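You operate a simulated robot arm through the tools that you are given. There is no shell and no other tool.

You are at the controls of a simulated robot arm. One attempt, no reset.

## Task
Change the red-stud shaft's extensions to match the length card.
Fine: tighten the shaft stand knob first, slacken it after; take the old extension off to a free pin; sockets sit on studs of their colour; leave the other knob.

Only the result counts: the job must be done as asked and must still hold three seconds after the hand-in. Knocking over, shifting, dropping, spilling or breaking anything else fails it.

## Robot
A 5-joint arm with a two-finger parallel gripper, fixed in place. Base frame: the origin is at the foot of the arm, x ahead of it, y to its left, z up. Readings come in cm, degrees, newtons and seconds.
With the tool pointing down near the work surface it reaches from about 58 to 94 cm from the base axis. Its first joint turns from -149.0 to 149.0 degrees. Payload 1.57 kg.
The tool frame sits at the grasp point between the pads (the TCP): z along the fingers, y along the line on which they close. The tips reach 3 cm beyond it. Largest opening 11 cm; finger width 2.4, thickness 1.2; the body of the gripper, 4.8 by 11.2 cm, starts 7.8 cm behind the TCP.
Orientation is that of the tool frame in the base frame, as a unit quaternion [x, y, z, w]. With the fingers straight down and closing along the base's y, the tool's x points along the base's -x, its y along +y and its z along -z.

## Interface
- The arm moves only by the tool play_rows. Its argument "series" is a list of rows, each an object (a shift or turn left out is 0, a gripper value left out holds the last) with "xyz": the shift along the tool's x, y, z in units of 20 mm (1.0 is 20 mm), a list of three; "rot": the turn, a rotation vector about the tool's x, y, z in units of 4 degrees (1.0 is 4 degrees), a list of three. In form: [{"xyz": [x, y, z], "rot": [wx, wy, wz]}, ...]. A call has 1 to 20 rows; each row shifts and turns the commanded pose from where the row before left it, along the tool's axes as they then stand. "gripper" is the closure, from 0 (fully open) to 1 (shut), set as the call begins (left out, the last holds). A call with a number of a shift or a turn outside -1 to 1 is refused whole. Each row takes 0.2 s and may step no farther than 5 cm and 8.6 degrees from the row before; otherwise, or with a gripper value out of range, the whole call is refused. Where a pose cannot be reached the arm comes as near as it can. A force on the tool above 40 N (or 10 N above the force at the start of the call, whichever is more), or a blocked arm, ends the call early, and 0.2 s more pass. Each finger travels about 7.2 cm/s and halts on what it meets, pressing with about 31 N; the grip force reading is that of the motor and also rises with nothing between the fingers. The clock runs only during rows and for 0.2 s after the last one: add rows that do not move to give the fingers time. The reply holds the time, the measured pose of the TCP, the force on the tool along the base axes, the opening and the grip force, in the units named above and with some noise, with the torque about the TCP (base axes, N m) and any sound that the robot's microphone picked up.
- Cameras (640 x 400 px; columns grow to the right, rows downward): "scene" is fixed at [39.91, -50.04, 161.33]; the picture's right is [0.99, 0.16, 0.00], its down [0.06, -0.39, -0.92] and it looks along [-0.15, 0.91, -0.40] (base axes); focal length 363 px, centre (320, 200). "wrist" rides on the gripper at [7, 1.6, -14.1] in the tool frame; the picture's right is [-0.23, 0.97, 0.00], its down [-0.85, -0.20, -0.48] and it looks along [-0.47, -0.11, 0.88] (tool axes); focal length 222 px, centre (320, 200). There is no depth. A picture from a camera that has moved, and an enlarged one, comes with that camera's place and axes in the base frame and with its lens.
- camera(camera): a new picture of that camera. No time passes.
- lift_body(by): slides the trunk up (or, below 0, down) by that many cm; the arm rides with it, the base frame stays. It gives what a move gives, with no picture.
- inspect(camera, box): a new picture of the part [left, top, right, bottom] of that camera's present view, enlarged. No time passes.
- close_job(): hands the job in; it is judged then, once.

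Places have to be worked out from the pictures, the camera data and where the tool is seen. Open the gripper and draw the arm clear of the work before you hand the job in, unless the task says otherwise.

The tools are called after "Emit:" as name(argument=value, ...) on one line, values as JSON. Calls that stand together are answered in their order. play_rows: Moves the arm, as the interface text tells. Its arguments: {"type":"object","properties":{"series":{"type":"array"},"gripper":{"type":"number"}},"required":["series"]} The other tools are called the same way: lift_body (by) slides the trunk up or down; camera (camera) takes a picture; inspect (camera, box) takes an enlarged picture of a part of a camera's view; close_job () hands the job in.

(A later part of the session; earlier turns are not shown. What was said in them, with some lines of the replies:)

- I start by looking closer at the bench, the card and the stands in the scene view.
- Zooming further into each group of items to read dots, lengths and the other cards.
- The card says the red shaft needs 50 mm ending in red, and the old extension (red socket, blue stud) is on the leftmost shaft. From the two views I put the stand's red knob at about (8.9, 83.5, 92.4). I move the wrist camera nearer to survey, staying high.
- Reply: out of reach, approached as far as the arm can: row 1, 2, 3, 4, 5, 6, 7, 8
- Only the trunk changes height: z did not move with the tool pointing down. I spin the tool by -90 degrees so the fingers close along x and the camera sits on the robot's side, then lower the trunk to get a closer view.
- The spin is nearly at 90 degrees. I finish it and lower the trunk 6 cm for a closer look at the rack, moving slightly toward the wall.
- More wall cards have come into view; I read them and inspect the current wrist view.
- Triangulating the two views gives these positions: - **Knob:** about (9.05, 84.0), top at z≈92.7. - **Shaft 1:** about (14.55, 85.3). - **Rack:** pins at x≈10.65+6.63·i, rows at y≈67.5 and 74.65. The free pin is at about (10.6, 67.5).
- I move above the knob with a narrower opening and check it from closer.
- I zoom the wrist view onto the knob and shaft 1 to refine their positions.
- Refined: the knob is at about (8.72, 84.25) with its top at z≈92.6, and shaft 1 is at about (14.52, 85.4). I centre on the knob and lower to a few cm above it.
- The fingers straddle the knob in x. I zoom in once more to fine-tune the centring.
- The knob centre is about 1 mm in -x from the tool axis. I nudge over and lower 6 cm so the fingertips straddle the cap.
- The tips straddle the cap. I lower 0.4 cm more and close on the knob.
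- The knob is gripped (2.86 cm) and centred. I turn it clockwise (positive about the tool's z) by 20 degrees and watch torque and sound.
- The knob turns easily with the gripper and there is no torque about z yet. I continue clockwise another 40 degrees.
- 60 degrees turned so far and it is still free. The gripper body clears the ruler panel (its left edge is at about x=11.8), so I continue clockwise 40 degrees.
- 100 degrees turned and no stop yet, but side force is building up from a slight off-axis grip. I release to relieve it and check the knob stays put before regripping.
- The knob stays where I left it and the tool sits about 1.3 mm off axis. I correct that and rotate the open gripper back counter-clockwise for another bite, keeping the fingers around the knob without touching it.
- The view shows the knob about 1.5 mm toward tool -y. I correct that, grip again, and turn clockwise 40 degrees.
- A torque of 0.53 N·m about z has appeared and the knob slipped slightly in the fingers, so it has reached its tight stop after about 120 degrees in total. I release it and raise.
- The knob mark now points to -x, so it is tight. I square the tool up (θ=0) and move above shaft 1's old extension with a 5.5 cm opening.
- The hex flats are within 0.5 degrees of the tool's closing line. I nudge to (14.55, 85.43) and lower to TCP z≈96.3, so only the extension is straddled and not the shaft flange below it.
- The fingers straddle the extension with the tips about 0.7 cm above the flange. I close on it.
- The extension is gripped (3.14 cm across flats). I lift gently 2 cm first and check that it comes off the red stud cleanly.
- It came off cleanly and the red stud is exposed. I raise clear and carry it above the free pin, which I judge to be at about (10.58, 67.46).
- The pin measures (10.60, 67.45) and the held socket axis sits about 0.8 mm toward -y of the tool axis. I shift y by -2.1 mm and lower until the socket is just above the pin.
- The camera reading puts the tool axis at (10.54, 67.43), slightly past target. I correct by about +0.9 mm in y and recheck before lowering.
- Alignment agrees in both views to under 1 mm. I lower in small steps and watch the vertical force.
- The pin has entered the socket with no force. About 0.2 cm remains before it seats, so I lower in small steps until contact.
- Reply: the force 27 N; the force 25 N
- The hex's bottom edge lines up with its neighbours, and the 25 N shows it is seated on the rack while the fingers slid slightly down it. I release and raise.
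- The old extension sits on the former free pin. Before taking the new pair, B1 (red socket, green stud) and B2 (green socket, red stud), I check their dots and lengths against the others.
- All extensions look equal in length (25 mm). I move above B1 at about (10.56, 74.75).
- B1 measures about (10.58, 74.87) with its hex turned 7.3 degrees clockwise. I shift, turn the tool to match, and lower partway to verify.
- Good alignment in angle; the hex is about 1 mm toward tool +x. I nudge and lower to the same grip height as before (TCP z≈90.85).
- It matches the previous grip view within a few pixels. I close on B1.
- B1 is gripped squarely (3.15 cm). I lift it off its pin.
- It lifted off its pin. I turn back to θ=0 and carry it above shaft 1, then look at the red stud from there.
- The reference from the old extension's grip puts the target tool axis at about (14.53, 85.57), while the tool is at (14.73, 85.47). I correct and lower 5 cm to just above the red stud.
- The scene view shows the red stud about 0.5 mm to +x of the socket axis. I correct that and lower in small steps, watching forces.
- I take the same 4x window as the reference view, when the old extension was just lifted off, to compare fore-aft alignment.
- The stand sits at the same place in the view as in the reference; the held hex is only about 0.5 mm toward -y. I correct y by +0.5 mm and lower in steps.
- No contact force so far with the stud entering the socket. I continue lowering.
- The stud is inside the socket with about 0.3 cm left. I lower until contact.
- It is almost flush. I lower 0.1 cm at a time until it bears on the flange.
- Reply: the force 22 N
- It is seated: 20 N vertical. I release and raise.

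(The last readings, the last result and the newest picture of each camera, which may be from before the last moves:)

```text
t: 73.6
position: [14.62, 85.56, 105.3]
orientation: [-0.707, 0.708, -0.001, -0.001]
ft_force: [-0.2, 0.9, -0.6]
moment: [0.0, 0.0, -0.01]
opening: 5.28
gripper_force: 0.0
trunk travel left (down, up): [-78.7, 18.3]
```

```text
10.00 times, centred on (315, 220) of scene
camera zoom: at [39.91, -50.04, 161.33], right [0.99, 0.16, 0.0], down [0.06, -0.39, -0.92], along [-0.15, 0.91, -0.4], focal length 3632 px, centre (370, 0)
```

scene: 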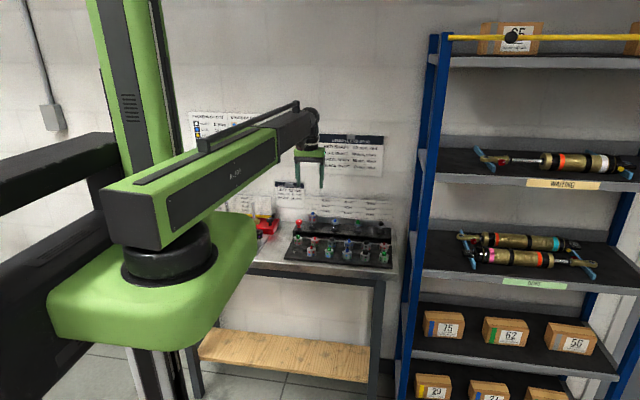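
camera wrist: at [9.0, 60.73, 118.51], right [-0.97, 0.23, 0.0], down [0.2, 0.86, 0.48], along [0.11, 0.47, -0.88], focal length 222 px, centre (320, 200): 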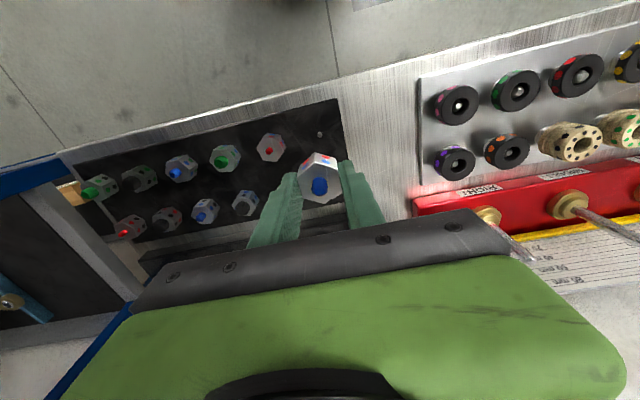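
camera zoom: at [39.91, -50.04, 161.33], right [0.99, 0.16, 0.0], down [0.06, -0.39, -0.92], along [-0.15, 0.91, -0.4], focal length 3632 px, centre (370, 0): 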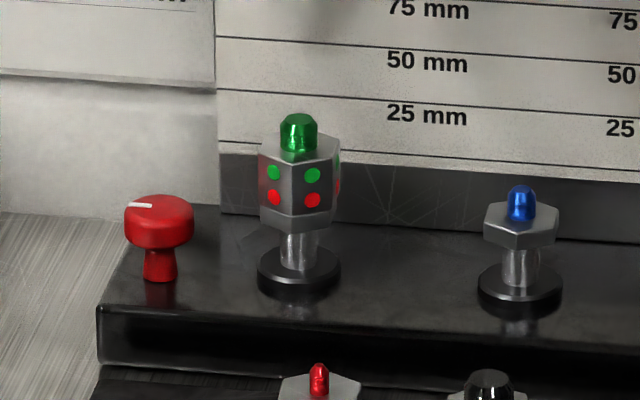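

The red-to-green extension is seated on the red shaft. Next I move above B2 (green socket, red stud) at about (17.3, 74.85).

Emit:
play_rows(series=[{"xyz": [0.896, -0.225, 0]}, {"xyz": [0.896, -0.225, 0]}, {"xyz": [0.896, -0.225, 0]}, {"xyz": [0.896, -0.225, 0]}, {"xyz": [0.896, -0.225, 0]}, {"xyz": [0.896, -0.225, 0]}, {}, {}])

Emit:
inspect(camera="wrist", box=[240, 100, 400, 200])

```text
t: 75.4
position: [17.29, 74.63, 105.41]
orientation: [0.708, -0.707, 0.0, 0.001]
ft_force: [-0.1, 0.3, -0.3]
moment: [0.01, 0.0, -0.02]
opening: 5.28
gripper_force: 0.1
trunk travel left (down, up): [-78.7, 18.3]
```

```text
4.00 times, centred on (320, 150) of wrist
camera zoom: at [15.68, 67.78, 119.44], right [-0.97, 0.23, 0.0], down [0.2, 0.86, 0.48], along [0.11, 0.47, -0.88], focal length 888 px, centre (320, 400)
```

zoom: 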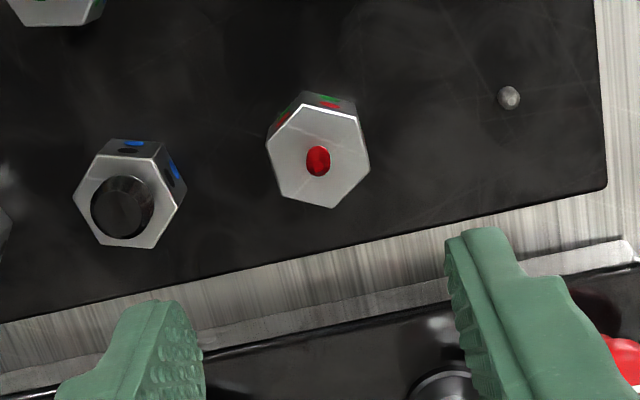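

B2's hex centre is at about (17.45, 74.85), turned 3.6 degrees counter-clockwise. I align to it and lower partway to check.

Emit:
play_rows(series=[{"xyz": [-0.035, -0.095, 0]}, {"rot": [0, 0, -0.9]}, {}, {}])

Emit:
lift_body(by=-10.9)

Emit:
inspect(camera="wrist", box=[240, 120, 400, 220])

Emit:
inspect(camera="scene", box=[285, 215, 365, 265])

```text
t: 76.4
position: [17.5, 74.79, 105.31]
orientation: [0.729, -0.685, 0.0, 0.0]
ft_force: [0.7, -0.2, 0.2]
moment: [-0.01, 0.0, 0.0]
opening: 5.28
gripper_force: 0.0
trunk travel left (down, up): [-78.7, 18.3]
```

```text
t: 77.8
position: [17.47, 74.77, 94.46]
orientation: [0.729, -0.684, 0.0, 0.0]
ft_force: [-0.6, -0.1, -0.2]
moment: [0.0, 0.04, -0.02]
opening: 5.3
gripper_force: 0.0
trunk travel left (down, up): [-67.8, 29.2]
```

```text
4.00 times, centred on (320, 170) of wrist
camera zoom: at [16.35, 67.8, 108.55], right [-0.99, 0.17, 0.0], down [0.15, 0.87, 0.48], along [0.08, 0.47, -0.88], focal length 888 px, centre (320, 320)
```

zoom: 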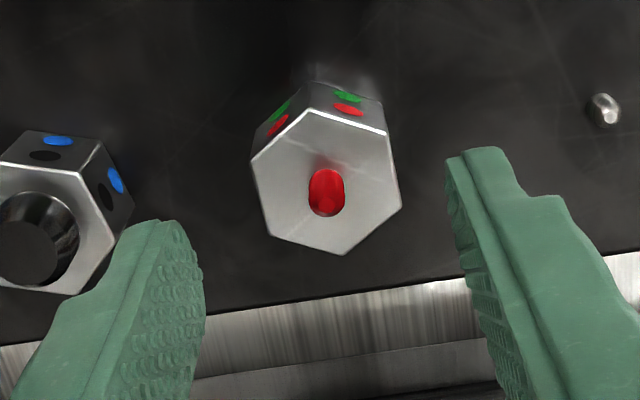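

```text
8.00 times, centred on (325, 240) of scene
camera zoom: at [39.91, -50.04, 161.33], right [0.99, 0.16, 0.0], down [0.06, -0.39, -0.92], along [-0.15, 0.91, -0.4], focal length 2906 px, centre (280, -120)
```

zoom: 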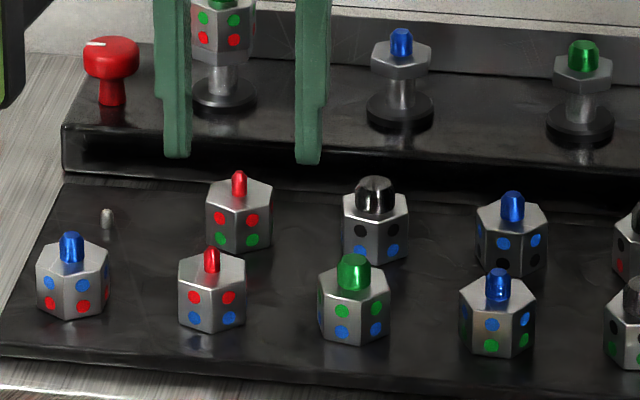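

Angle matches; I nudge about 1-1.6 mm to centre between the fingers and lower to grip height.

Emit:
play_rows(series=[{"xyz": [0.05, 0.08, 0]}, {}])

Emit:
lift_body(by=-3.6)

Emit:
inspect(camera="wrist", box=[240, 120, 400, 220])

Emit:
inspect(camera="scene", box=[285, 215, 365, 265])

```text
t: 78.5
position: [17.39, 74.63, 94.47]
orientation: [0.729, -0.685, 0.0, 0.0]
ft_force: [0.4, -1.1, 0.0]
moment: [0.02, 0.01, 0.0]
opening: 5.25
gripper_force: 0.0
trunk travel left (down, up): [-67.8, 29.2]
```

```text
t: 79.2
position: [17.23, 74.56, 90.89]
orientation: [0.729, -0.685, 0.0, 0.0]
ft_force: [-0.2, -0.8, 0.7]
moment: [-0.01, 0.01, -0.01]
opening: 5.26
gripper_force: 0.0
trunk travel left (down, up): [-64.2, 32.8]
```

```text
4.00 times, centred on (320, 170) of wrist
camera zoom: at [16.2, 67.67, 104.95], right [-0.99, 0.17, 0.0], down [0.15, 0.87, 0.48], along [0.08, 0.47, -0.88], focal length 888 px, centre (320, 320)
```

zoom: 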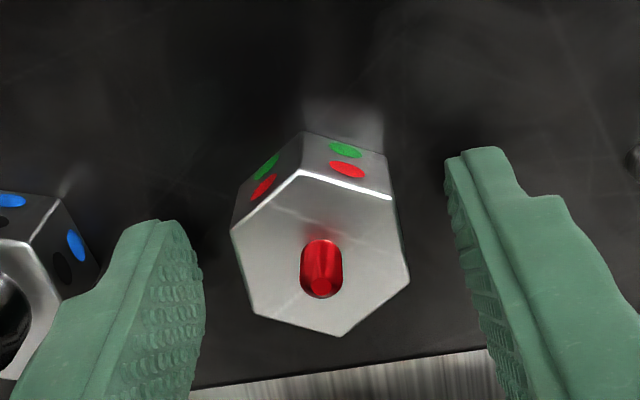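

```text
8.00 times, centred on (325, 240) of scene
camera zoom: at [39.91, -50.04, 161.33], right [0.99, 0.16, 0.0], down [0.06, -0.39, -0.92], along [-0.15, 0.91, -0.4], focal length 2906 px, centre (280, -120)
```

zoom: 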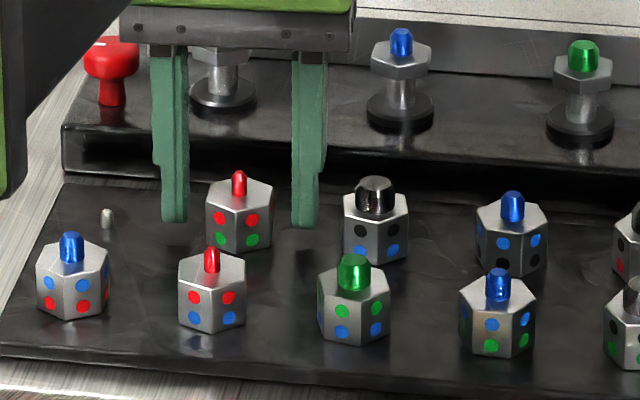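

Centred. I close on B2.

Emit:
play_rows(series=[{}, {}, {}, {}], gripper=1.0)

Emit:
inspect(camera="wrist", box=[240, 120, 400, 220])

Emit:
lift_body(by=2)

Emit:
inspect(camera="scene", box=[285, 215, 365, 265])

```text
t: 80.2
position: [17.37, 74.66, 90.92]
orientation: [0.729, -0.685, 0.0, 0.0]
ft_force: [-0.2, 0.4, -1.4]
moment: [0.0, -0.01, 0.02]
opening: 3.13
gripper_force: 30.3
trunk travel left (down, up): [-64.2, 32.8]
```

```text
4.00 times, centred on (320, 170) of wrist
camera zoom: at [16.2, 67.69, 104.94], right [-0.99, 0.17, 0.0], down [0.15, 0.87, 0.48], along [0.08, 0.47, -0.88], focal length 888 px, centre (320, 320)
```

zoom: 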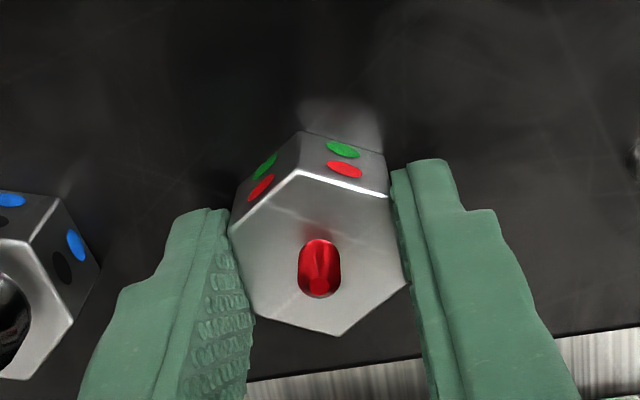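

```text
t: 80.9
position: [17.35, 74.57, 92.82]
orientation: [0.729, -0.684, 0.0, 0.0]
ft_force: [-1.0, -0.1, -0.7]
moment: [0.06, 0.01, 0.04]
opening: 3.15
gripper_force: 30.8
trunk travel left (down, up): [-66.2, 30.8]
```

```text
8.00 times, centred on (325, 240) of scene
camera zoom: at [39.91, -50.04, 161.33], right [0.99, 0.16, 0.0], down [0.06, -0.39, -0.92], along [-0.15, 0.91, -0.4], focal length 2906 px, centre (280, -120)
```

zoom: 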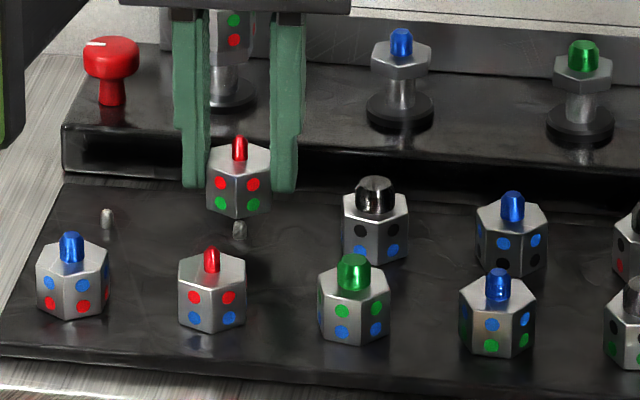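

B2 is lifted off its pin. I raise well above the stack, square up, and carry it over shaft 1. The target tool axis from the last placement is about (14.59, 85.54).

Emit:
lift_body(by=13)

Emit:
play_rows(series=[{"rot": [0, 0, 0.9]}, {"xyz": [-0.897, 0.231, 0]}, {"xyz": [-0.897, 0.231, 0]}, {"xyz": [-0.897, 0.231, 0]}, {"xyz": [-0.897, 0.231, 0]}, {"xyz": [-0.897, 0.231, 0]}, {"xyz": [-0.897, 0.231, 0]}, {}, {}])

Emit:
inspect(camera="wrist", box=[240, 110, 400, 210])

Emit:
inspect(camera="scene", box=[285, 180, 345, 230])

```text
t: 82.5
position: [17.31, 74.7, 105.84]
orientation: [0.729, -0.684, 0.0, 0.0]
ft_force: [-0.1, 0.8, -0.7]
moment: [0.0, 0.01, 0.0]
opening: 3.16
gripper_force: 31.0
trunk travel left (down, up): [-79.2, 17.8]
```

```text
t: 84.5
position: [14.5, 85.51, 105.89]
orientation: [-0.707, 0.707, 0.001, -0.001]
ft_force: [-1.0, -0.6, -0.5]
moment: [0.0, 0.0, 0.02]
opening: 3.17
gripper_force: 31.0
trunk travel left (down, up): [-79.2, 17.8]
```

```text
4.00 times, centred on (320, 160) of wrist
camera zoom: at [13.02, 78.54, 119.93], right [-0.97, 0.23, 0.0], down [0.2, 0.86, 0.48], along [0.11, 0.47, -0.88], focal length 888 px, centre (320, 360)
```

zoom: 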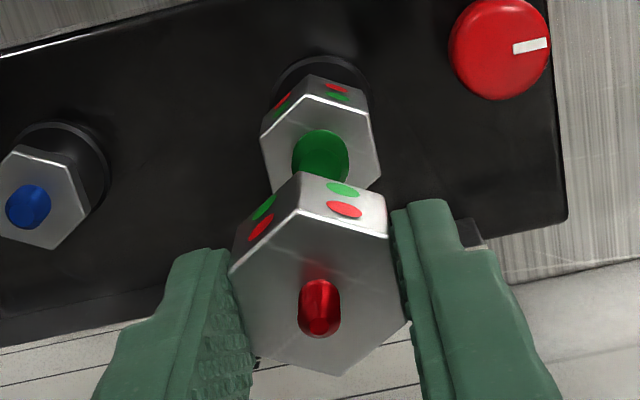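

```text
8.00 times, centred on (315, 205) of scene
camera zoom: at [39.91, -50.04, 161.33], right [0.99, 0.16, 0.0], down [0.06, -0.39, -0.92], along [-0.15, 0.91, -0.4], focal length 2906 px, centre (360, 160)
```

zoom: 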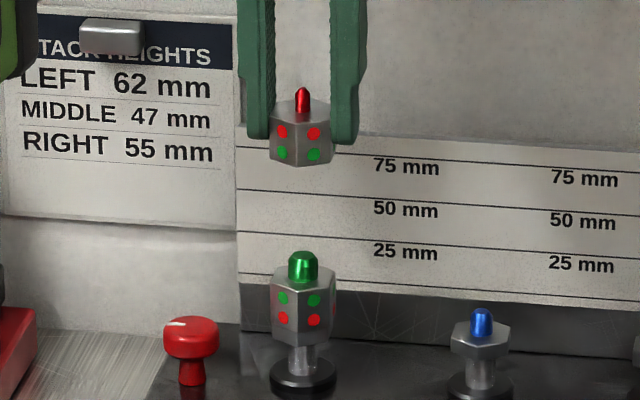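

The tool axis is at (14.62, 85.54), within 0.3 mm of target. I lower to about 1 cm above the green stud and check.

Emit:
lift_body(by=-4.6)

Emit:
inspect(camera="wrist", box=[240, 120, 400, 220])

Emit:
inspect(camera="scene", box=[305, 195, 325, 225])

```text
t: 85.4
position: [14.58, 85.38, 101.24]
orientation: [-0.707, 0.707, -0.001, 0.0]
ft_force: [-0.6, 0.5, -0.7]
moment: [0.0, -0.01, -0.02]
opening: 3.12
gripper_force: 30.9
trunk travel left (down, up): [-74.6, 22.4]
```

```text
4.00 times, centred on (320, 170) of wrist
camera zoom: at [13.03, 78.51, 115.35], right [-0.97, 0.23, 0.0], down [0.2, 0.86, 0.48], along [0.11, 0.47, -0.88], focal length 888 px, centre (320, 320)
```

zoom: 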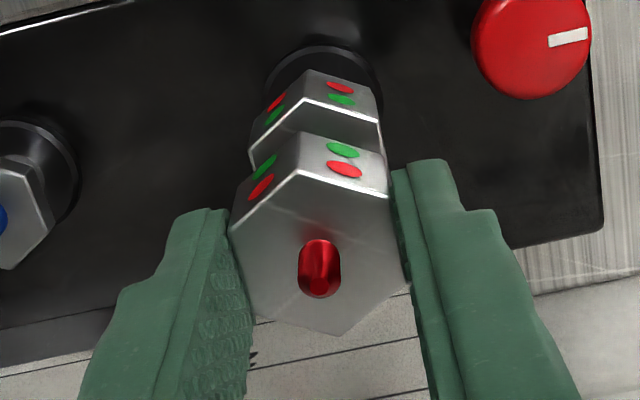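

```text
13.33 times, centred on (315, 210) of scene
camera zoom: at [39.91, -50.04, 161.33], right [0.99, 0.16, 0.0], down [0.06, -0.39, -0.92], along [-0.15, 0.91, -0.4], focal length 4843 px, centre (387, 67)
```

zoom: 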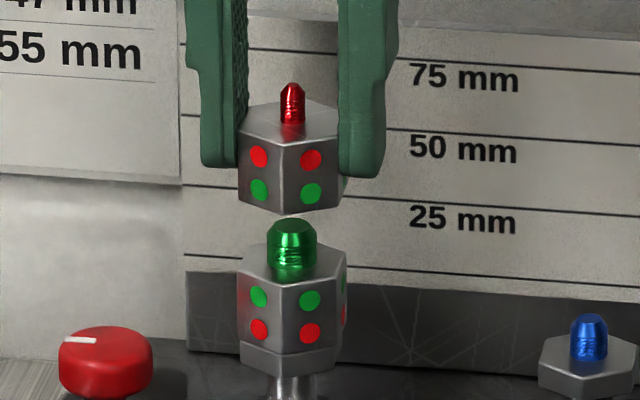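

Both views agree to under 0.5 mm. I make a tiny correction and lower in steps onto the green stud.

Emit:
play_rows(series=[{"xyz": [-0.015, 0.015, 0]}, {}])

Emit:
lift_body(by=-0.9)

Emit:
lift_body(by=-0.3)

Emit:
inspect(camera="scene", box=[305, 195, 325, 225])

Emit:
inspect(camera="wrist", box=[240, 120, 400, 220])

```text
t: 86.0
position: [14.61, 85.72, 101.18]
orientation: [0.707, -0.707, 0.0, -0.001]
ft_force: [-0.5, -0.3, -0.7]
moment: [0.0, -0.04, 0.02]
opening: 3.16
gripper_force: 31.0
trunk travel left (down, up): [-74.6, 22.4]
```

```text
t: 86.6
position: [14.57, 85.53, 100.35]
orientation: [0.707, -0.707, 0.0, 0.0]
ft_force: [0.1, -0.3, 0.2]
moment: [0.04, -0.03, -0.01]
opening: 3.14
gripper_force: 30.3
trunk travel left (down, up): [-73.7, 23.3]
```

```text
t: 87.1
position: [14.54, 85.54, 100.15]
orientation: [0.707, -0.707, 0.0, 0.001]
ft_force: [0.1, 0.4, -0.4]
moment: [-0.03, 0.02, 0.02]
opening: 3.16
gripper_force: 30.5
trunk travel left (down, up): [-73.4, 23.6]
```

```text
13.33 times, centred on (315, 210) of scene
camera zoom: at [39.91, -50.04, 161.33], right [0.99, 0.16, 0.0], down [0.06, -0.39, -0.92], along [-0.15, 0.91, -0.4], focal length 4843 px, centre (387, 67)
```

zoom: 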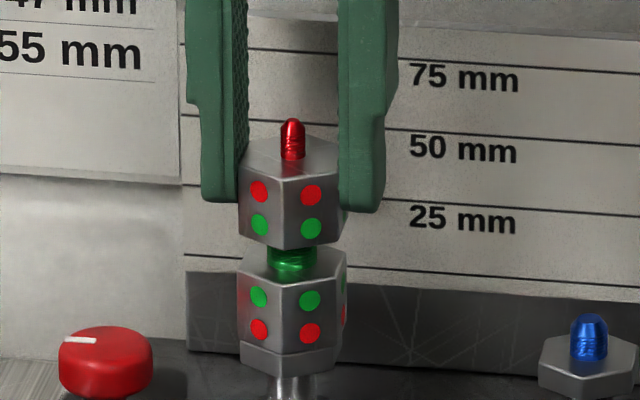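

```text
4.00 times, centred on (320, 170) of wrist
camera zoom: at [13.02, 78.55, 114.14], right [-0.97, 0.23, 0.0], down [0.2, 0.86, 0.48], along [0.11, 0.47, -0.88], focal length 888 px, centre (320, 320)
```

zoom: 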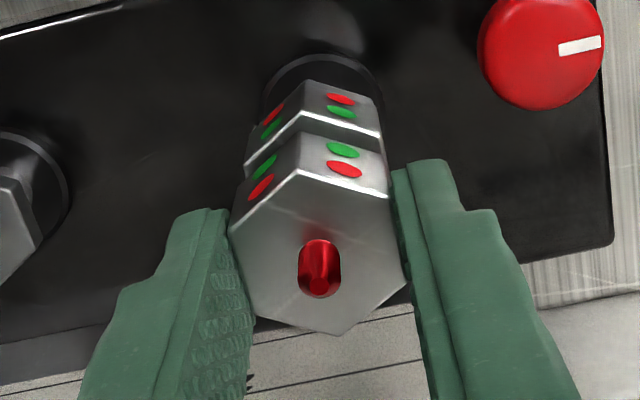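

No force yet, and the green stud is at the socket mouth or entering it. I continue in 0.3 cm steps.

Emit:
lift_body(by=-0.3)

Emit:
lift_body(by=-0.3)

Emit:
lift_body(by=-0.2)

Emit:
inspect(camera="scene", box=[305, 195, 325, 225])

```text
t: 87.6
position: [14.61, 85.49, 99.76]
orientation: [0.707, -0.707, 0.0, 0.0]
ft_force: [-0.3, -0.3, -1.0]
moment: [-0.02, 0.01, 0.01]
opening: 3.14
gripper_force: 31.2
trunk travel left (down, up): [-73.1, 23.9]
```

```text
t: 88.1
position: [14.5, 85.43, 99.41]
orientation: [-0.707, 0.707, 0.0, 0.0]
ft_force: [0.2, 0.6, 0.0]
moment: [0.01, 0.01, 0.02]
opening: 3.16
gripper_force: 31.1
trunk travel left (down, up): [-72.8, 24.2]
```

```text
t: 88.6
position: [14.64, 85.63, 99.19]
orientation: [-0.707, 0.707, 0.001, 0.0]
ft_force: [0.0, 0.6, -0.3]
moment: [0.0, -0.01, -0.01]
opening: 3.14
gripper_force: 31.0
trunk travel left (down, up): [-72.6, 24.4]
```

```text
13.33 times, centred on (315, 210) of scene
camera zoom: at [39.91, -50.04, 161.33], right [0.99, 0.16, 0.0], down [0.06, -0.39, -0.92], along [-0.15, 0.91, -0.4], focal length 4843 px, centre (387, 67)
```

zoom: 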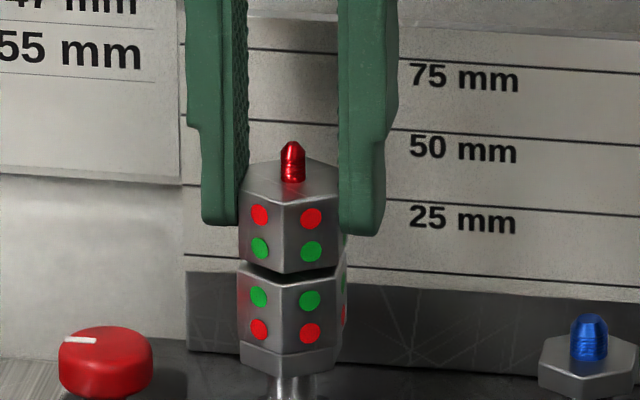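

The stud is well inside, with about 0.3 cm left. I continue until contact.

Emit:
lift_body(by=-0.2)

Emit:
lift_body(by=-0.1)

Emit:
lift_body(by=-0.1)

```text
t: 89.2
position: [14.6, 85.55, 98.99]
orientation: [-0.707, 0.707, 0.0, 0.001]
ft_force: [-0.2, 0.5, -0.5]
moment: [-0.03, -0.02, 0.02]
opening: 3.15
gripper_force: 31.0
trunk travel left (down, up): [-72.4, 24.6]
```

```text
t: 89.7
position: [14.68, 85.33, 98.89]
orientation: [-0.707, 0.707, 0.0, -0.001]
ft_force: [-0.3, -0.1, 0.4]
moment: [0.0, -0.01, -0.02]
opening: 3.17
gripper_force: 31.4
trunk travel left (down, up): [-72.3, 24.7]
```

```text
t: 90.2
position: [14.63, 85.43, 99.05]
orientation: [-0.707, 0.707, 0.001, 0.001]
ft_force: [0.7, 5.3, 16.2]
moment: [0.2, -0.07, 0.0]
opening: 3.13
gripper_force: 30.9
trunk travel left (down, up): [-72.2, 24.8]
```

Contact at 16 N, exactly 2.5 cm above the first seat, so it is seated. I release and raise.

Emit:
play_rows(series=[{}, {}, {}], gripper=0.52)

Emit:
lift_body(by=3)

Emit:
lift_body(by=4)

Emit:
inspect(camera="scene", box=[285, 190, 345, 240])

Emit:
inspect(camera="wrist", box=[240, 110, 400, 210])

```text
t: 91.0
position: [14.57, 85.36, 98.8]
orientation: [0.707, -0.707, 0.0, 0.0]
ft_force: [0.2, 0.3, 0.5]
moment: [-0.01, -0.03, -0.02]
opening: 5.29
gripper_force: 0.1
trunk travel left (down, up): [-72.2, 24.8]
```

```text
t: 91.7
position: [14.68, 85.46, 101.76]
orientation: [-0.707, 0.708, 0.0, 0.0]
ft_force: [-0.6, 0.2, 0.0]
moment: [-0.02, 0.01, -0.01]
opening: 5.31
gripper_force: 0.0
trunk travel left (down, up): [-75.2, 21.8]
```

```text
t: 92.6
position: [14.55, 85.49, 105.84]
orientation: [-0.707, 0.708, 0.0, 0.0]
ft_force: [0.7, -0.3, -0.4]
moment: [-0.02, 0.0, -0.01]
opening: 5.28
gripper_force: 0.1
trunk travel left (down, up): [-79.2, 17.8]
```

```text
8.00 times, centred on (315, 215) of scene
camera zoom: at [39.91, -50.04, 161.33], right [0.99, 0.16, 0.0], down [0.06, -0.39, -0.92], along [-0.15, 0.91, -0.4], focal length 2906 px, centre (360, 80)
```

zoom: 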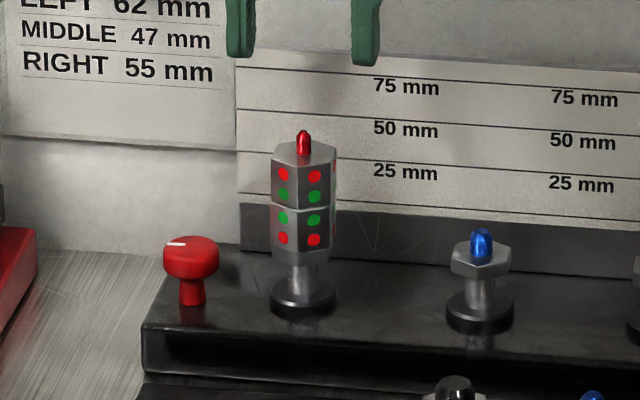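

```text
4.00 times, centred on (320, 160) of wrist
camera zoom: at [13.02, 78.56, 119.93], right [-0.97, 0.23, 0.0], down [0.2, 0.86, 0.48], along [0.11, 0.47, -0.88], focal length 888 px, centre (320, 360)
```

zoom: 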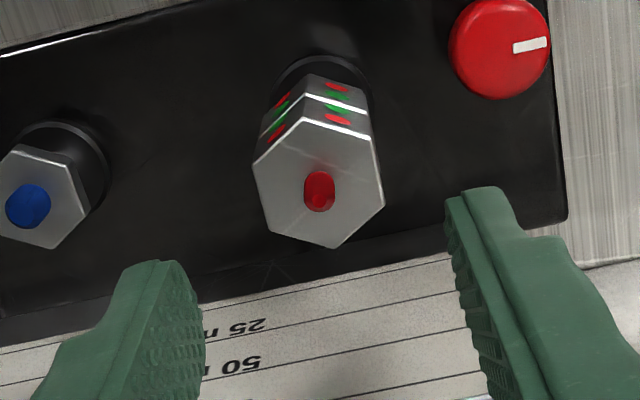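

The 50 mm stack (red, green, green, red) stands on the red shaft. Next comes slackening the stand knob: I move back above it at (8.75, 84.25), close the opening to about 3.8 cm to stay clear of the taller stack, and pre-rotate the tool clockwise.

Emit:
play_rows(series=[{"xyz": [0.22, 0.978, 0]}, {"xyz": [0.22, 0.978, 0]}, {"xyz": [0.215, 0.979, 0]}, {"rot": [0, 0, 1]}, {"rot": [0, 0, 1]}, {"rot": [0, 0, 1]}, {"rot": [0, 0, 1]}, {"rot": [0, 0, 1]}, {"rot": [0, 0, 1]}, {"rot": [0, 0, 1]}, {"rot": [0, 0, 1]}, {"rot": [0, 0, 1]}, {"rot": [0, 0, 1]}, {"rot": [0, 0, 1]}, {"rot": [0, 0, 1]}, {"rot": [0, 0, 1]}, {"rot": [0, 0, 1]}, {"rot": [0, 0, 1]}, {"rot": [0, 0, 1]}, {"rot": [0, 0, 1]}], gripper=0.655)

Emit:
inspect(camera="wrist", box=[240, 90, 400, 190])

```text
t: 96.8
position: [8.61, 84.11, 105.89]
orientation: [-0.19, 0.982, 0.0, 0.0]
ft_force: [0.1, 1.7, -0.1]
moment: [-0.02, 0.0, 0.0]
opening: 3.81
gripper_force: 0.0
trunk travel left (down, up): [-79.2, 17.8]
```

```text
4.00 times, centred on (320, 140) of wrist
camera zoom: at [1.66, 83.07, 119.94], right [-0.15, 0.99, 0.0], down [0.87, 0.13, 0.48], along [0.47, 0.07, -0.88], focal length 888 px, centre (320, 440)
```

zoom: 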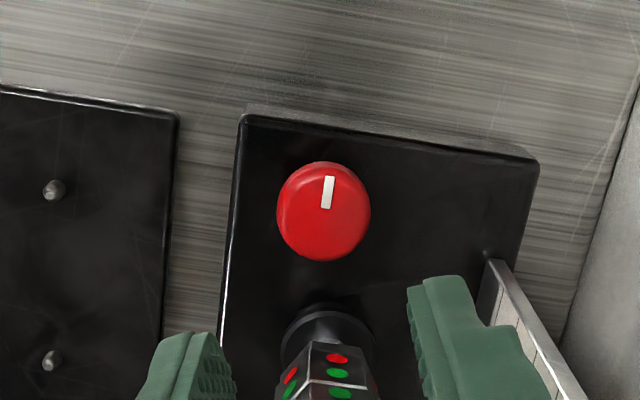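

The knob is at (8.73, 84.25) and the tool is centred within 0.5 mm. I nudge and lower around the knob.

Emit:
play_rows(series=[{"xyz": [0, 0.04, 0]}, {}])

Emit:
lift_body(by=-10)

Emit:
inspect(camera="wrist", box=[240, 120, 400, 220])

Emit:
inspect(camera="scene", box=[265, 190, 345, 240])

```text
t: 97.4
position: [8.55, 84.19, 105.83]
orientation: [-0.191, 0.982, 0.0, 0.0]
ft_force: [-0.5, 0.1, -0.2]
moment: [-0.01, -0.01, 0.01]
opening: 3.8
gripper_force: 0.1
trunk travel left (down, up): [-79.2, 17.8]
```

```text
t: 98.7
position: [8.59, 84.22, 95.84]
orientation: [-0.191, 0.982, 0.0, 0.0]
ft_force: [-0.4, 0.5, -0.5]
moment: [-0.02, -0.01, 0.03]
opening: 3.79
gripper_force: 0.0
trunk travel left (down, up): [-69.2, 27.8]
```

```text
4.00 times, centred on (320, 170) of wrist
camera zoom: at [1.61, 83.21, 109.95], right [-0.15, 0.99, 0.0], down [0.87, 0.14, 0.48], along [0.47, 0.07, -0.88], focal length 888 px, centre (320, 320)
```

zoom: 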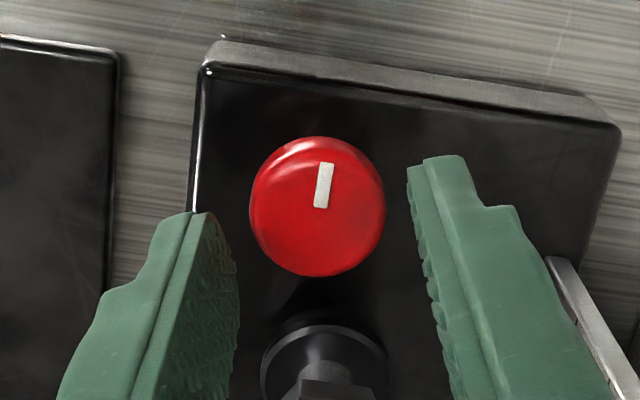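

```text
8.00 times, centred on (305, 215) of scene
camera zoom: at [39.91, -50.04, 161.33], right [0.99, 0.16, 0.0], down [0.06, -0.39, -0.92], along [-0.15, 0.91, -0.4], focal length 2906 px, centre (440, 80)
```

zoom: 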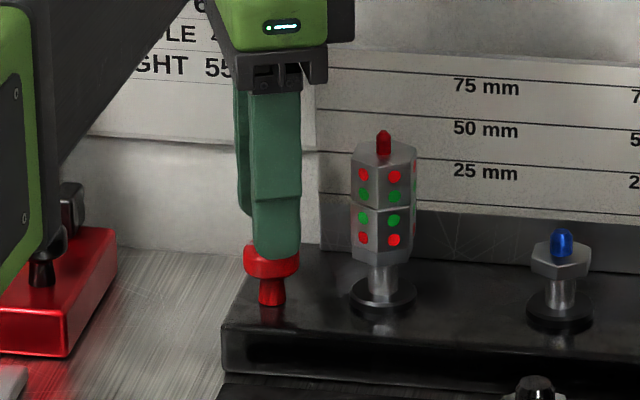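

Knob centred between the fingers. I lower 2.1 cm and close.

Emit:
lift_body(by=-2.1)

Emit:
play_rows(series=[{}, {}, {}, {}], gripper=1.0)

Emit:
inspect(camera="wrist", box=[240, 120, 400, 220])

```text
t: 99.4
position: [8.55, 84.27, 93.72]
orientation: [-0.192, 0.981, 0.001, 0.0]
ft_force: [0.1, 0.4, -0.1]
moment: [0.01, -0.01, -0.01]
opening: 3.83
gripper_force: 0.1
trunk travel left (down, up): [-67.1, 29.9]
```

```text
t: 100.4
position: [8.64, 84.27, 93.73]
orientation: [-0.192, 0.981, 0.0, 0.0]
ft_force: [2.2, -8.7, -4.4]
moment: [-0.26, -0.05, 0.04]
opening: 2.88
gripper_force: 38.4
trunk travel left (down, up): [-67.1, 29.9]
```

```text
4.00 times, centred on (320, 170) of wrist
camera zoom: at [1.63, 83.17, 107.86], right [-0.15, 0.99, 0.0], down [0.87, 0.14, 0.48], along [0.47, 0.07, -0.88], focal length 888 px, centre (320, 320)
```

zoom: 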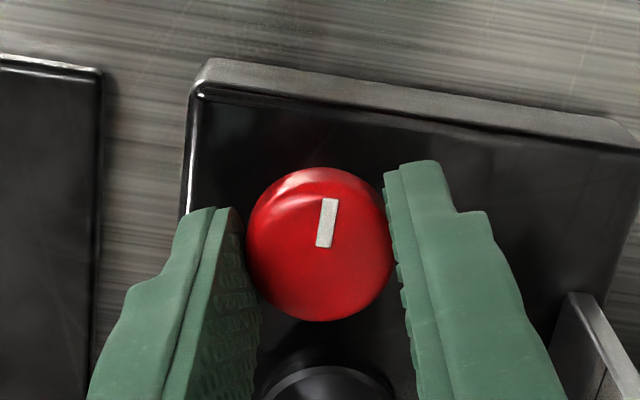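

Gripped with a slight side strain. I relieve it by 0.4 mm and turn counter-clockwise 40 degrees.

Emit:
play_rows(series=[{"xyz": [0, -0.022, 0]}, {"rot": [0, 0, -1]}, {"rot": [0, 0, -1]}, {"rot": [0, 0, -1]}, {"rot": [0, 0, -1]}, {"rot": [0, 0, -1]}, {"rot": [0, 0, -1]}, {"rot": [0, 0, -1]}, {"rot": [0, 0, -1]}, {"rot": [0, 0, -1]}, {"rot": [0, 0, -1]}])

Emit:
inspect(camera="wrist", box=[240, 120, 400, 220])

Emit:
inspect(camera="scene", box=[265, 180, 345, 240])

```text
t: 102.8
position: [8.69, 84.19, 93.8]
orientation: [-0.514, 0.858, 0.001, 0.0]
ft_force: [2.9, -6.7, -2.9]
moment: [-0.5, 0.11, 0.0]
opening: 2.87
gripper_force: 38.6
trunk travel left (down, up): [-67.1, 29.9]
```

```text
4.00 times, centred on (320, 170) of wrist
camera zoom: at [4.02, 78.82, 107.86], right [-0.75, 0.66, 0.0], down [0.58, 0.66, 0.48], along [0.31, 0.36, -0.88], focal length 888 px, centre (320, 320)
```

zoom: 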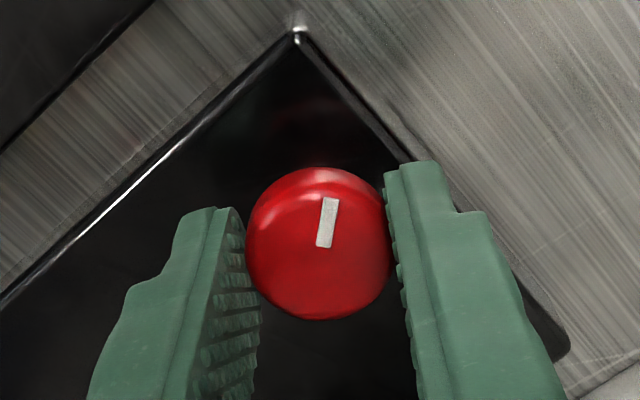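

```text
6.67 times, centred on (305, 210) of scene
camera zoom: at [39.91, -50.04, 161.33], right [0.99, 0.16, 0.0], down [0.06, -0.39, -0.92], along [-0.15, 0.91, -0.4], focal length 2422 px, centre (420, 133)
```

zoom: 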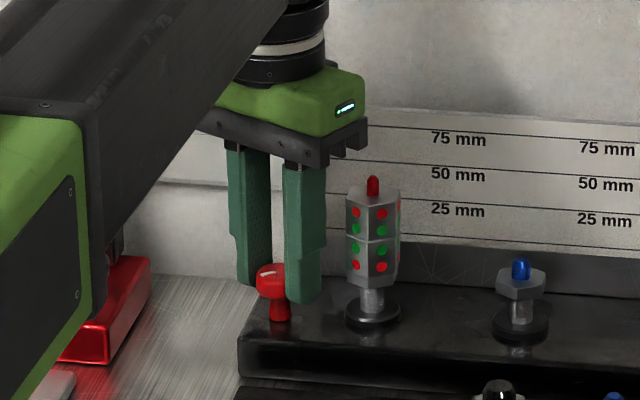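

The knob turns with the gripper; the stack is untouched. I continue counter-clockwise another 40 degrees with a small relief shift.

Emit:
play_rows(series=[{"xyz": [0.014, -0.016, 0]}, {"rot": [0, 0, -1]}, {"rot": [0, 0, -1]}, {"rot": [0, 0, -1]}, {"rot": [0, 0, -1]}, {"rot": [0, 0, -1]}, {"xyz": [0.01, 0, 0], "rot": [0, 0, -1]}, {"rot": [0, 0, -1]}, {"rot": [0, 0, -1]}, {"rot": [0, 0, -1]}, {"rot": [0, 0, -1]}])

Emit:
inspect(camera="wrist", box=[240, 120, 400, 220])

Emit:
inspect(camera="scene", box=[265, 180, 345, 240])

```text
t: 105.2
position: [8.76, 84.17, 93.84]
orientation: [0.777, -0.629, 0.0, 0.0]
ft_force: [5.6, 4.5, 8.3]
moment: [0.17, -0.21, -0.02]
opening: 2.89
gripper_force: 38.5
trunk travel left (down, up): [-67.1, 29.9]
```

```text
4.00 times, centred on (320, 170) of wrist
camera zoom: at [8.64, 77.06, 107.85], right [-1.0, 0.02, 0.0], down [0.02, 0.88, 0.48], along [0.01, 0.48, -0.88], focal length 888 px, centre (320, 320)
```

zoom: 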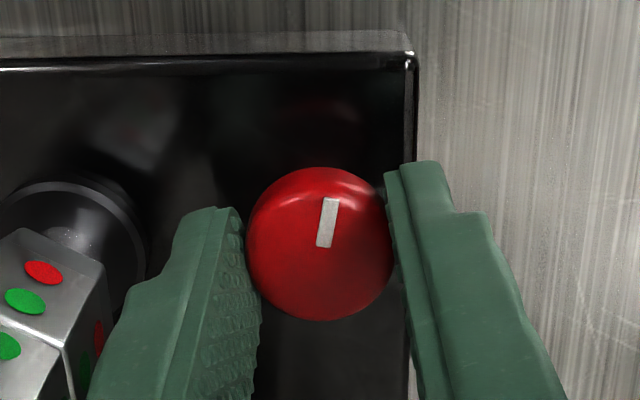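

```text
6.67 times, centred on (305, 210) of scene
camera zoom: at [39.91, -50.04, 161.33], right [0.99, 0.16, 0.0], down [0.06, -0.39, -0.92], along [-0.15, 0.91, -0.4], focal length 2422 px, centre (420, 133)
```

zoom: 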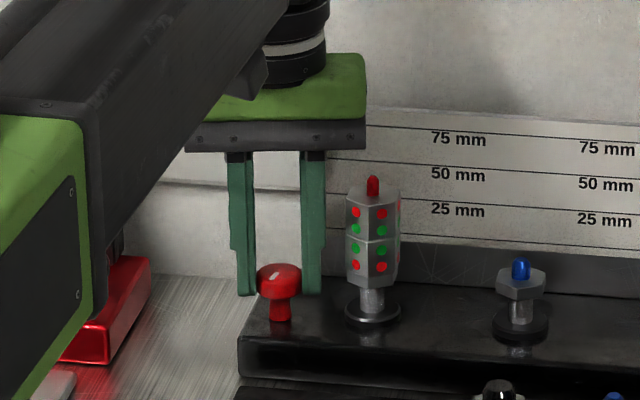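

80 degrees back so far; the mark needs about 40 degrees more to reach its starting angle. I continue with a small relief shift.

Emit:
play_rows(series=[{"xyz": [-0.007, -0.017, 0]}, {"rot": [0, 0, -1]}, {"rot": [0, 0, -1]}, {"rot": [0, 0, -1]}, {"rot": [0, 0, -1]}, {"rot": [0, 0, -1]}, {"rot": [0, 0, -1]}, {"rot": [0, 0, -1]}, {"rot": [0, 0, -1]}])

Emit:
inspect(camera="wrist", box=[240, 120, 400, 220])

Emit:
inspect(camera="scene", box=[265, 180, 345, 240])

```text
t: 107.2
position: [8.82, 84.17, 93.73]
orientation: [0.921, -0.39, 0.0, 0.0]
ft_force: [4.6, 13.2, 14.0]
moment: [0.47, -0.04, -0.04]
opening: 2.87
gripper_force: 38.7
trunk travel left (down, up): [-67.1, 29.9]
```

```text
4.00 times, centred on (320, 170) of wrist
camera zoom: at [12.47, 78.08, 107.85], right [-0.86, -0.51, 0.0], down [-0.45, 0.75, 0.48], along [-0.25, 0.41, -0.88], focal length 888 px, centre (320, 320)
```

zoom: 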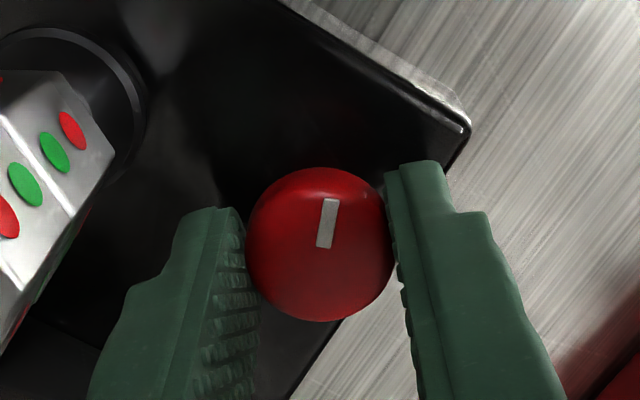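

```text
6.67 times, centred on (305, 210) of scene
camera zoom: at [39.91, -50.04, 161.33], right [0.99, 0.16, 0.0], down [0.06, -0.39, -0.92], along [-0.15, 0.91, -0.4], focal length 2422 px, centre (420, 133)
```

zoom: 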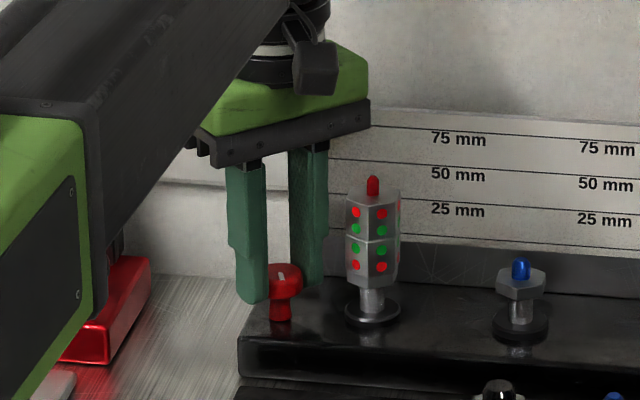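

112 degrees back; about 12 more to the original mark angle. I relieve the side load and turn in small steps, watching for the slack-side stop.

Emit:
play_rows(series=[{"xyz": [-0.015, -0.032, 0]}, {}, {"rot": [0, 0, -1]}, {"rot": [0, 0, -1]}])

Emit:
play_rows(series=[{"rot": [0, 0, -1]}, {"rot": [0, 0, -1]}])

Emit:
inspect(camera="wrist", box=[240, 120, 400, 220])

```text
t: 108.2
position: [8.75, 84.05, 93.71]
orientation: [0.946, -0.325, 0.0, -0.001]
ft_force: [4.5, 6.7, 10.4]
moment: [0.08, -0.16, 0.0]
opening: 2.89
gripper_force: 38.3
trunk travel left (down, up): [-67.1, 29.9]
```

```text
t: 108.8
position: [8.8, 84.1, 93.72]
orientation: [0.966, -0.258, 0.0, 0.0]
ft_force: [3.0, 5.2, 8.5]
moment: [0.06, -0.26, 0.04]
opening: 2.87
gripper_force: 38.8
trunk travel left (down, up): [-67.1, 29.9]
```

```text
4.00 times, centred on (320, 170) of wrist
camera zoom: at [14.04, 79.36, 107.87], right [-0.68, -0.73, 0.0], down [-0.64, 0.6, 0.48], along [-0.35, 0.33, -0.88], focal length 888 px, centre (320, 320)
```

zoom: 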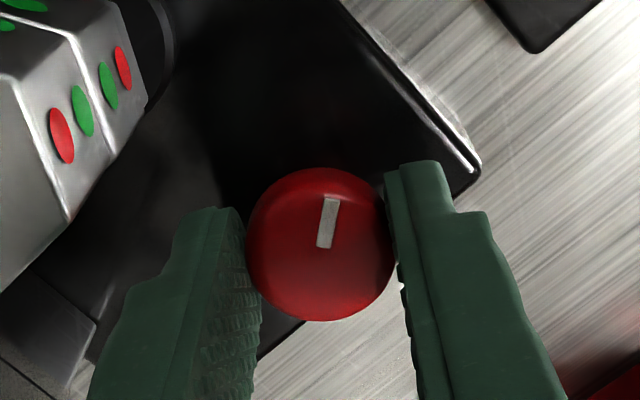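

The mark is back at about -55 degrees (it started at -58) with no stop felt. I turn slightly further to be sure it is slack, watching torque.

Emit:
play_rows(series=[{"rot": [0, 0, -1]}, {"rot": [0, 0, -1]}])

Emit:
inspect(camera="wrist", box=[240, 120, 400, 220])

```text
t: 109.4
position: [8.72, 84.21, 93.81]
orientation: [0.982, -0.19, 0.001, 0.0]
ft_force: [4.2, 2.2, 8.4]
moment: [0.17, 0.12, -0.01]
opening: 2.87
gripper_force: 38.3
trunk travel left (down, up): [-67.1, 29.9]
```

```text
4.00 times, centred on (320, 170) of wrist
camera zoom: at [14.67, 80.15, 107.87], right [-0.57, -0.82, 0.0], down [-0.72, 0.5, 0.48], along [-0.39, 0.27, -0.88], focal length 888 px, centre (320, 320)
```

zoom: 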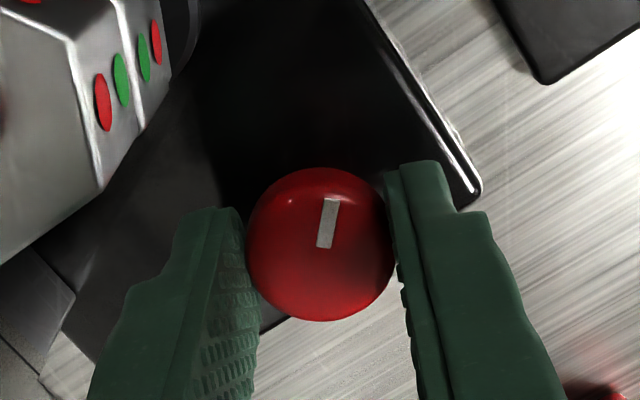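

The knob is slack: about 130 degrees back from tight, slightly past its starting angle, with no torque. I open and raise straight up.

Emit:
play_rows(series=[{}, {}, {}], gripper=0.63)

Emit:
lift_body(by=4)

Emit:
lift_body(by=14)

Emit:
inspect(camera="scene", box=[265, 180, 345, 240])

```text
t: 110.2
position: [8.68, 84.31, 93.74]
orientation: [0.982, -0.191, -0.001, 0.0]
ft_force: [0.2, 0.9, 0.9]
moment: [-0.01, 0.01, -0.02]
opening: 4.08
gripper_force: 0.0
trunk travel left (down, up): [-67.1, 29.9]
```

```text
t: 111.0
position: [8.77, 84.23, 97.74]
orientation: [0.982, -0.191, 0.0, 0.001]
ft_force: [-0.5, -0.6, 0.0]
moment: [-0.01, -0.03, 0.01]
opening: 4.05
gripper_force: 0.0
trunk travel left (down, up): [-71.1, 25.9]
```

```text
t: 112.7
position: [8.68, 84.14, 111.77]
orientation: [0.982, -0.19, 0.001, 0.0]
ft_force: [-0.2, 0.0, 0.6]
moment: [0.0, -0.02, 0.01]
opening: 4.08
gripper_force: 0.1
trunk travel left (down, up): [-85.1, 11.9]
```

```text
6.67 times, centred on (305, 210) of scene
camera zoom: at [39.91, -50.04, 161.33], right [0.99, 0.16, 0.0], down [0.06, -0.39, -0.92], along [-0.15, 0.91, -0.4], focal length 2422 px, centre (420, 133)
```

zoom: 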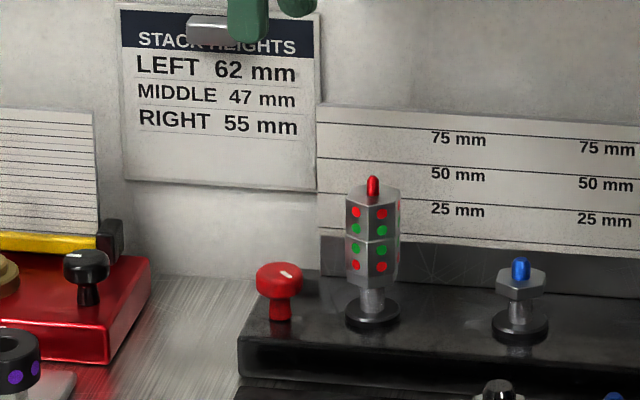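

All clear of the work. I draw the arm back toward the robot with the gripper open and do a final check of everything.

Emit:
play_rows(series=[{"xyz": [0.375, 0.927, 0]}, {"xyz": [0.375, 0.927, 0]}, {"xyz": [0.375, 0.927, 0]}, {"xyz": [0.375, 0.927, 0]}, {"xyz": [0.375, 0.927, 0]}, {"xyz": [0.375, 0.927, 0]}, {"xyz": [0.375, 0.927, 0]}, {"xyz": [0.375, 0.927, 0]}, {"xyz": [0.375, 0.927, 0]}, {"xyz": [0.375, 0.927, 0]}, {}], gripper=0.3)

Emit:
inspect(camera="scene", box=[230, 180, 400, 285])

Emit:
inspect(camera="scene", box=[280, 200, 340, 262])

Emit:
camera(camera="wrist")

```text
t: 115.1
position: [8.97, 64.38, 111.62]
orientation: [0.982, -0.191, 0.0, 0.0]
ft_force: [-0.3, 0.3, 0.1]
moment: [0.01, -0.01, -0.02]
opening: 7.7
gripper_force: 0.0
trunk travel left (down, up): [-85.1, 11.9]
```

```text
3.76 times, centred on (315, 232) of scene
camera zoom: at [39.91, -50.04, 161.33], right [0.99, 0.16, 0.0], down [0.06, -0.39, -0.92], along [-0.15, 0.91, -0.4], focal length 1368 px, centre (339, 78)
```

zoom: 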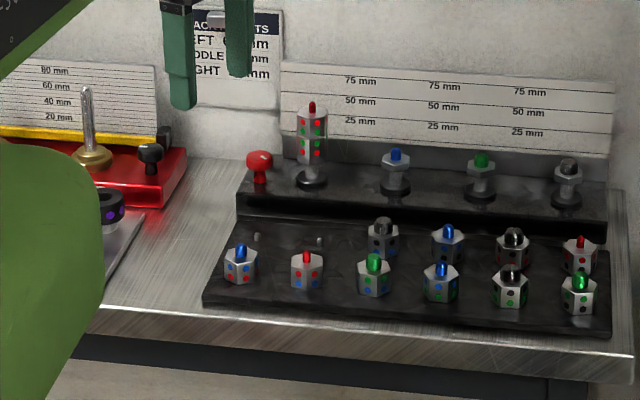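

```text
6.45 times, centred on (310, 231) of scene
camera zoom: at [39.91, -50.04, 161.33], right [0.99, 0.16, 0.0], down [0.06, -0.39, -0.92], along [-0.15, 0.91, -0.4], focal length 2344 px, centre (384, 0)
```

zoom: 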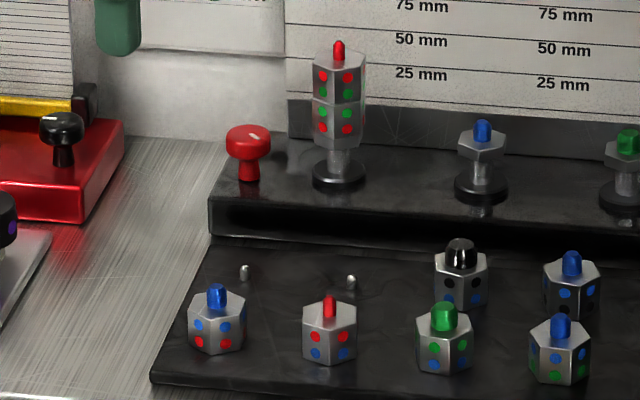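

```text
taken
camera wrist: at [14.86, 60.42, 125.83], right [-0.58, -0.82, 0.0], down [-0.72, 0.51, 0.48], along [-0.39, 0.28, -0.88], focal length 222 px, centre (320, 200)
```

wrist: 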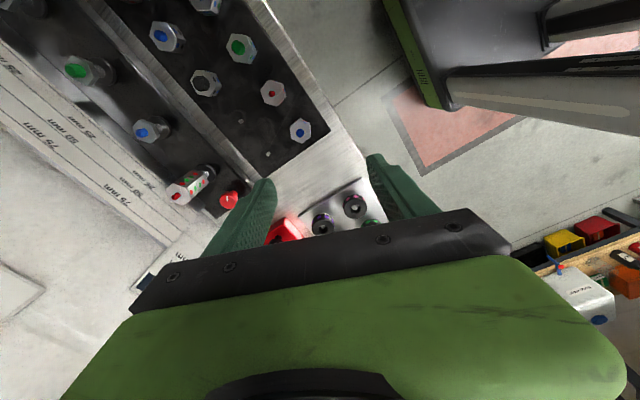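

Everything is in place:
- **Red shaft:** a 50 mm stack ending in a red stud.
- **Old extension:** on the formerly free pin.
- **Stand knob:** slack.
- **Other knob:** not touched.

The gripper is open and the arm is clear, so I hand in.

Emit:
close_job()

```text
The job is handed in.
```

The red-stud shaft now carries 50 mm of extensions ending in a red stud, as the length card asks, and I've handed the job in. I haven't seen the judge's verdict.

- **Stack on the red shaft:** a red-socket, green-stud extension sits on the shaft, with a green-socket, red-stud one on top. Each socket is on a stud of its own colour, and the second seated exactly 2.5 cm above the first.
- **Old extension:** the red-socket, blue-stud one came off and is seated on the pin that was free at the start.
- **Stand knob:** I tightened it clockwise to its stop, about 120 degrees, before touching the extensions. Afterwards I turned it back to about 10 degrees past its starting mark. I felt no stop on the slack side.
- **Everything else:** I left the other knob alone, and the final pictures show nothing knocked or shifted. The gripper was open and the arm clear when I handed in.
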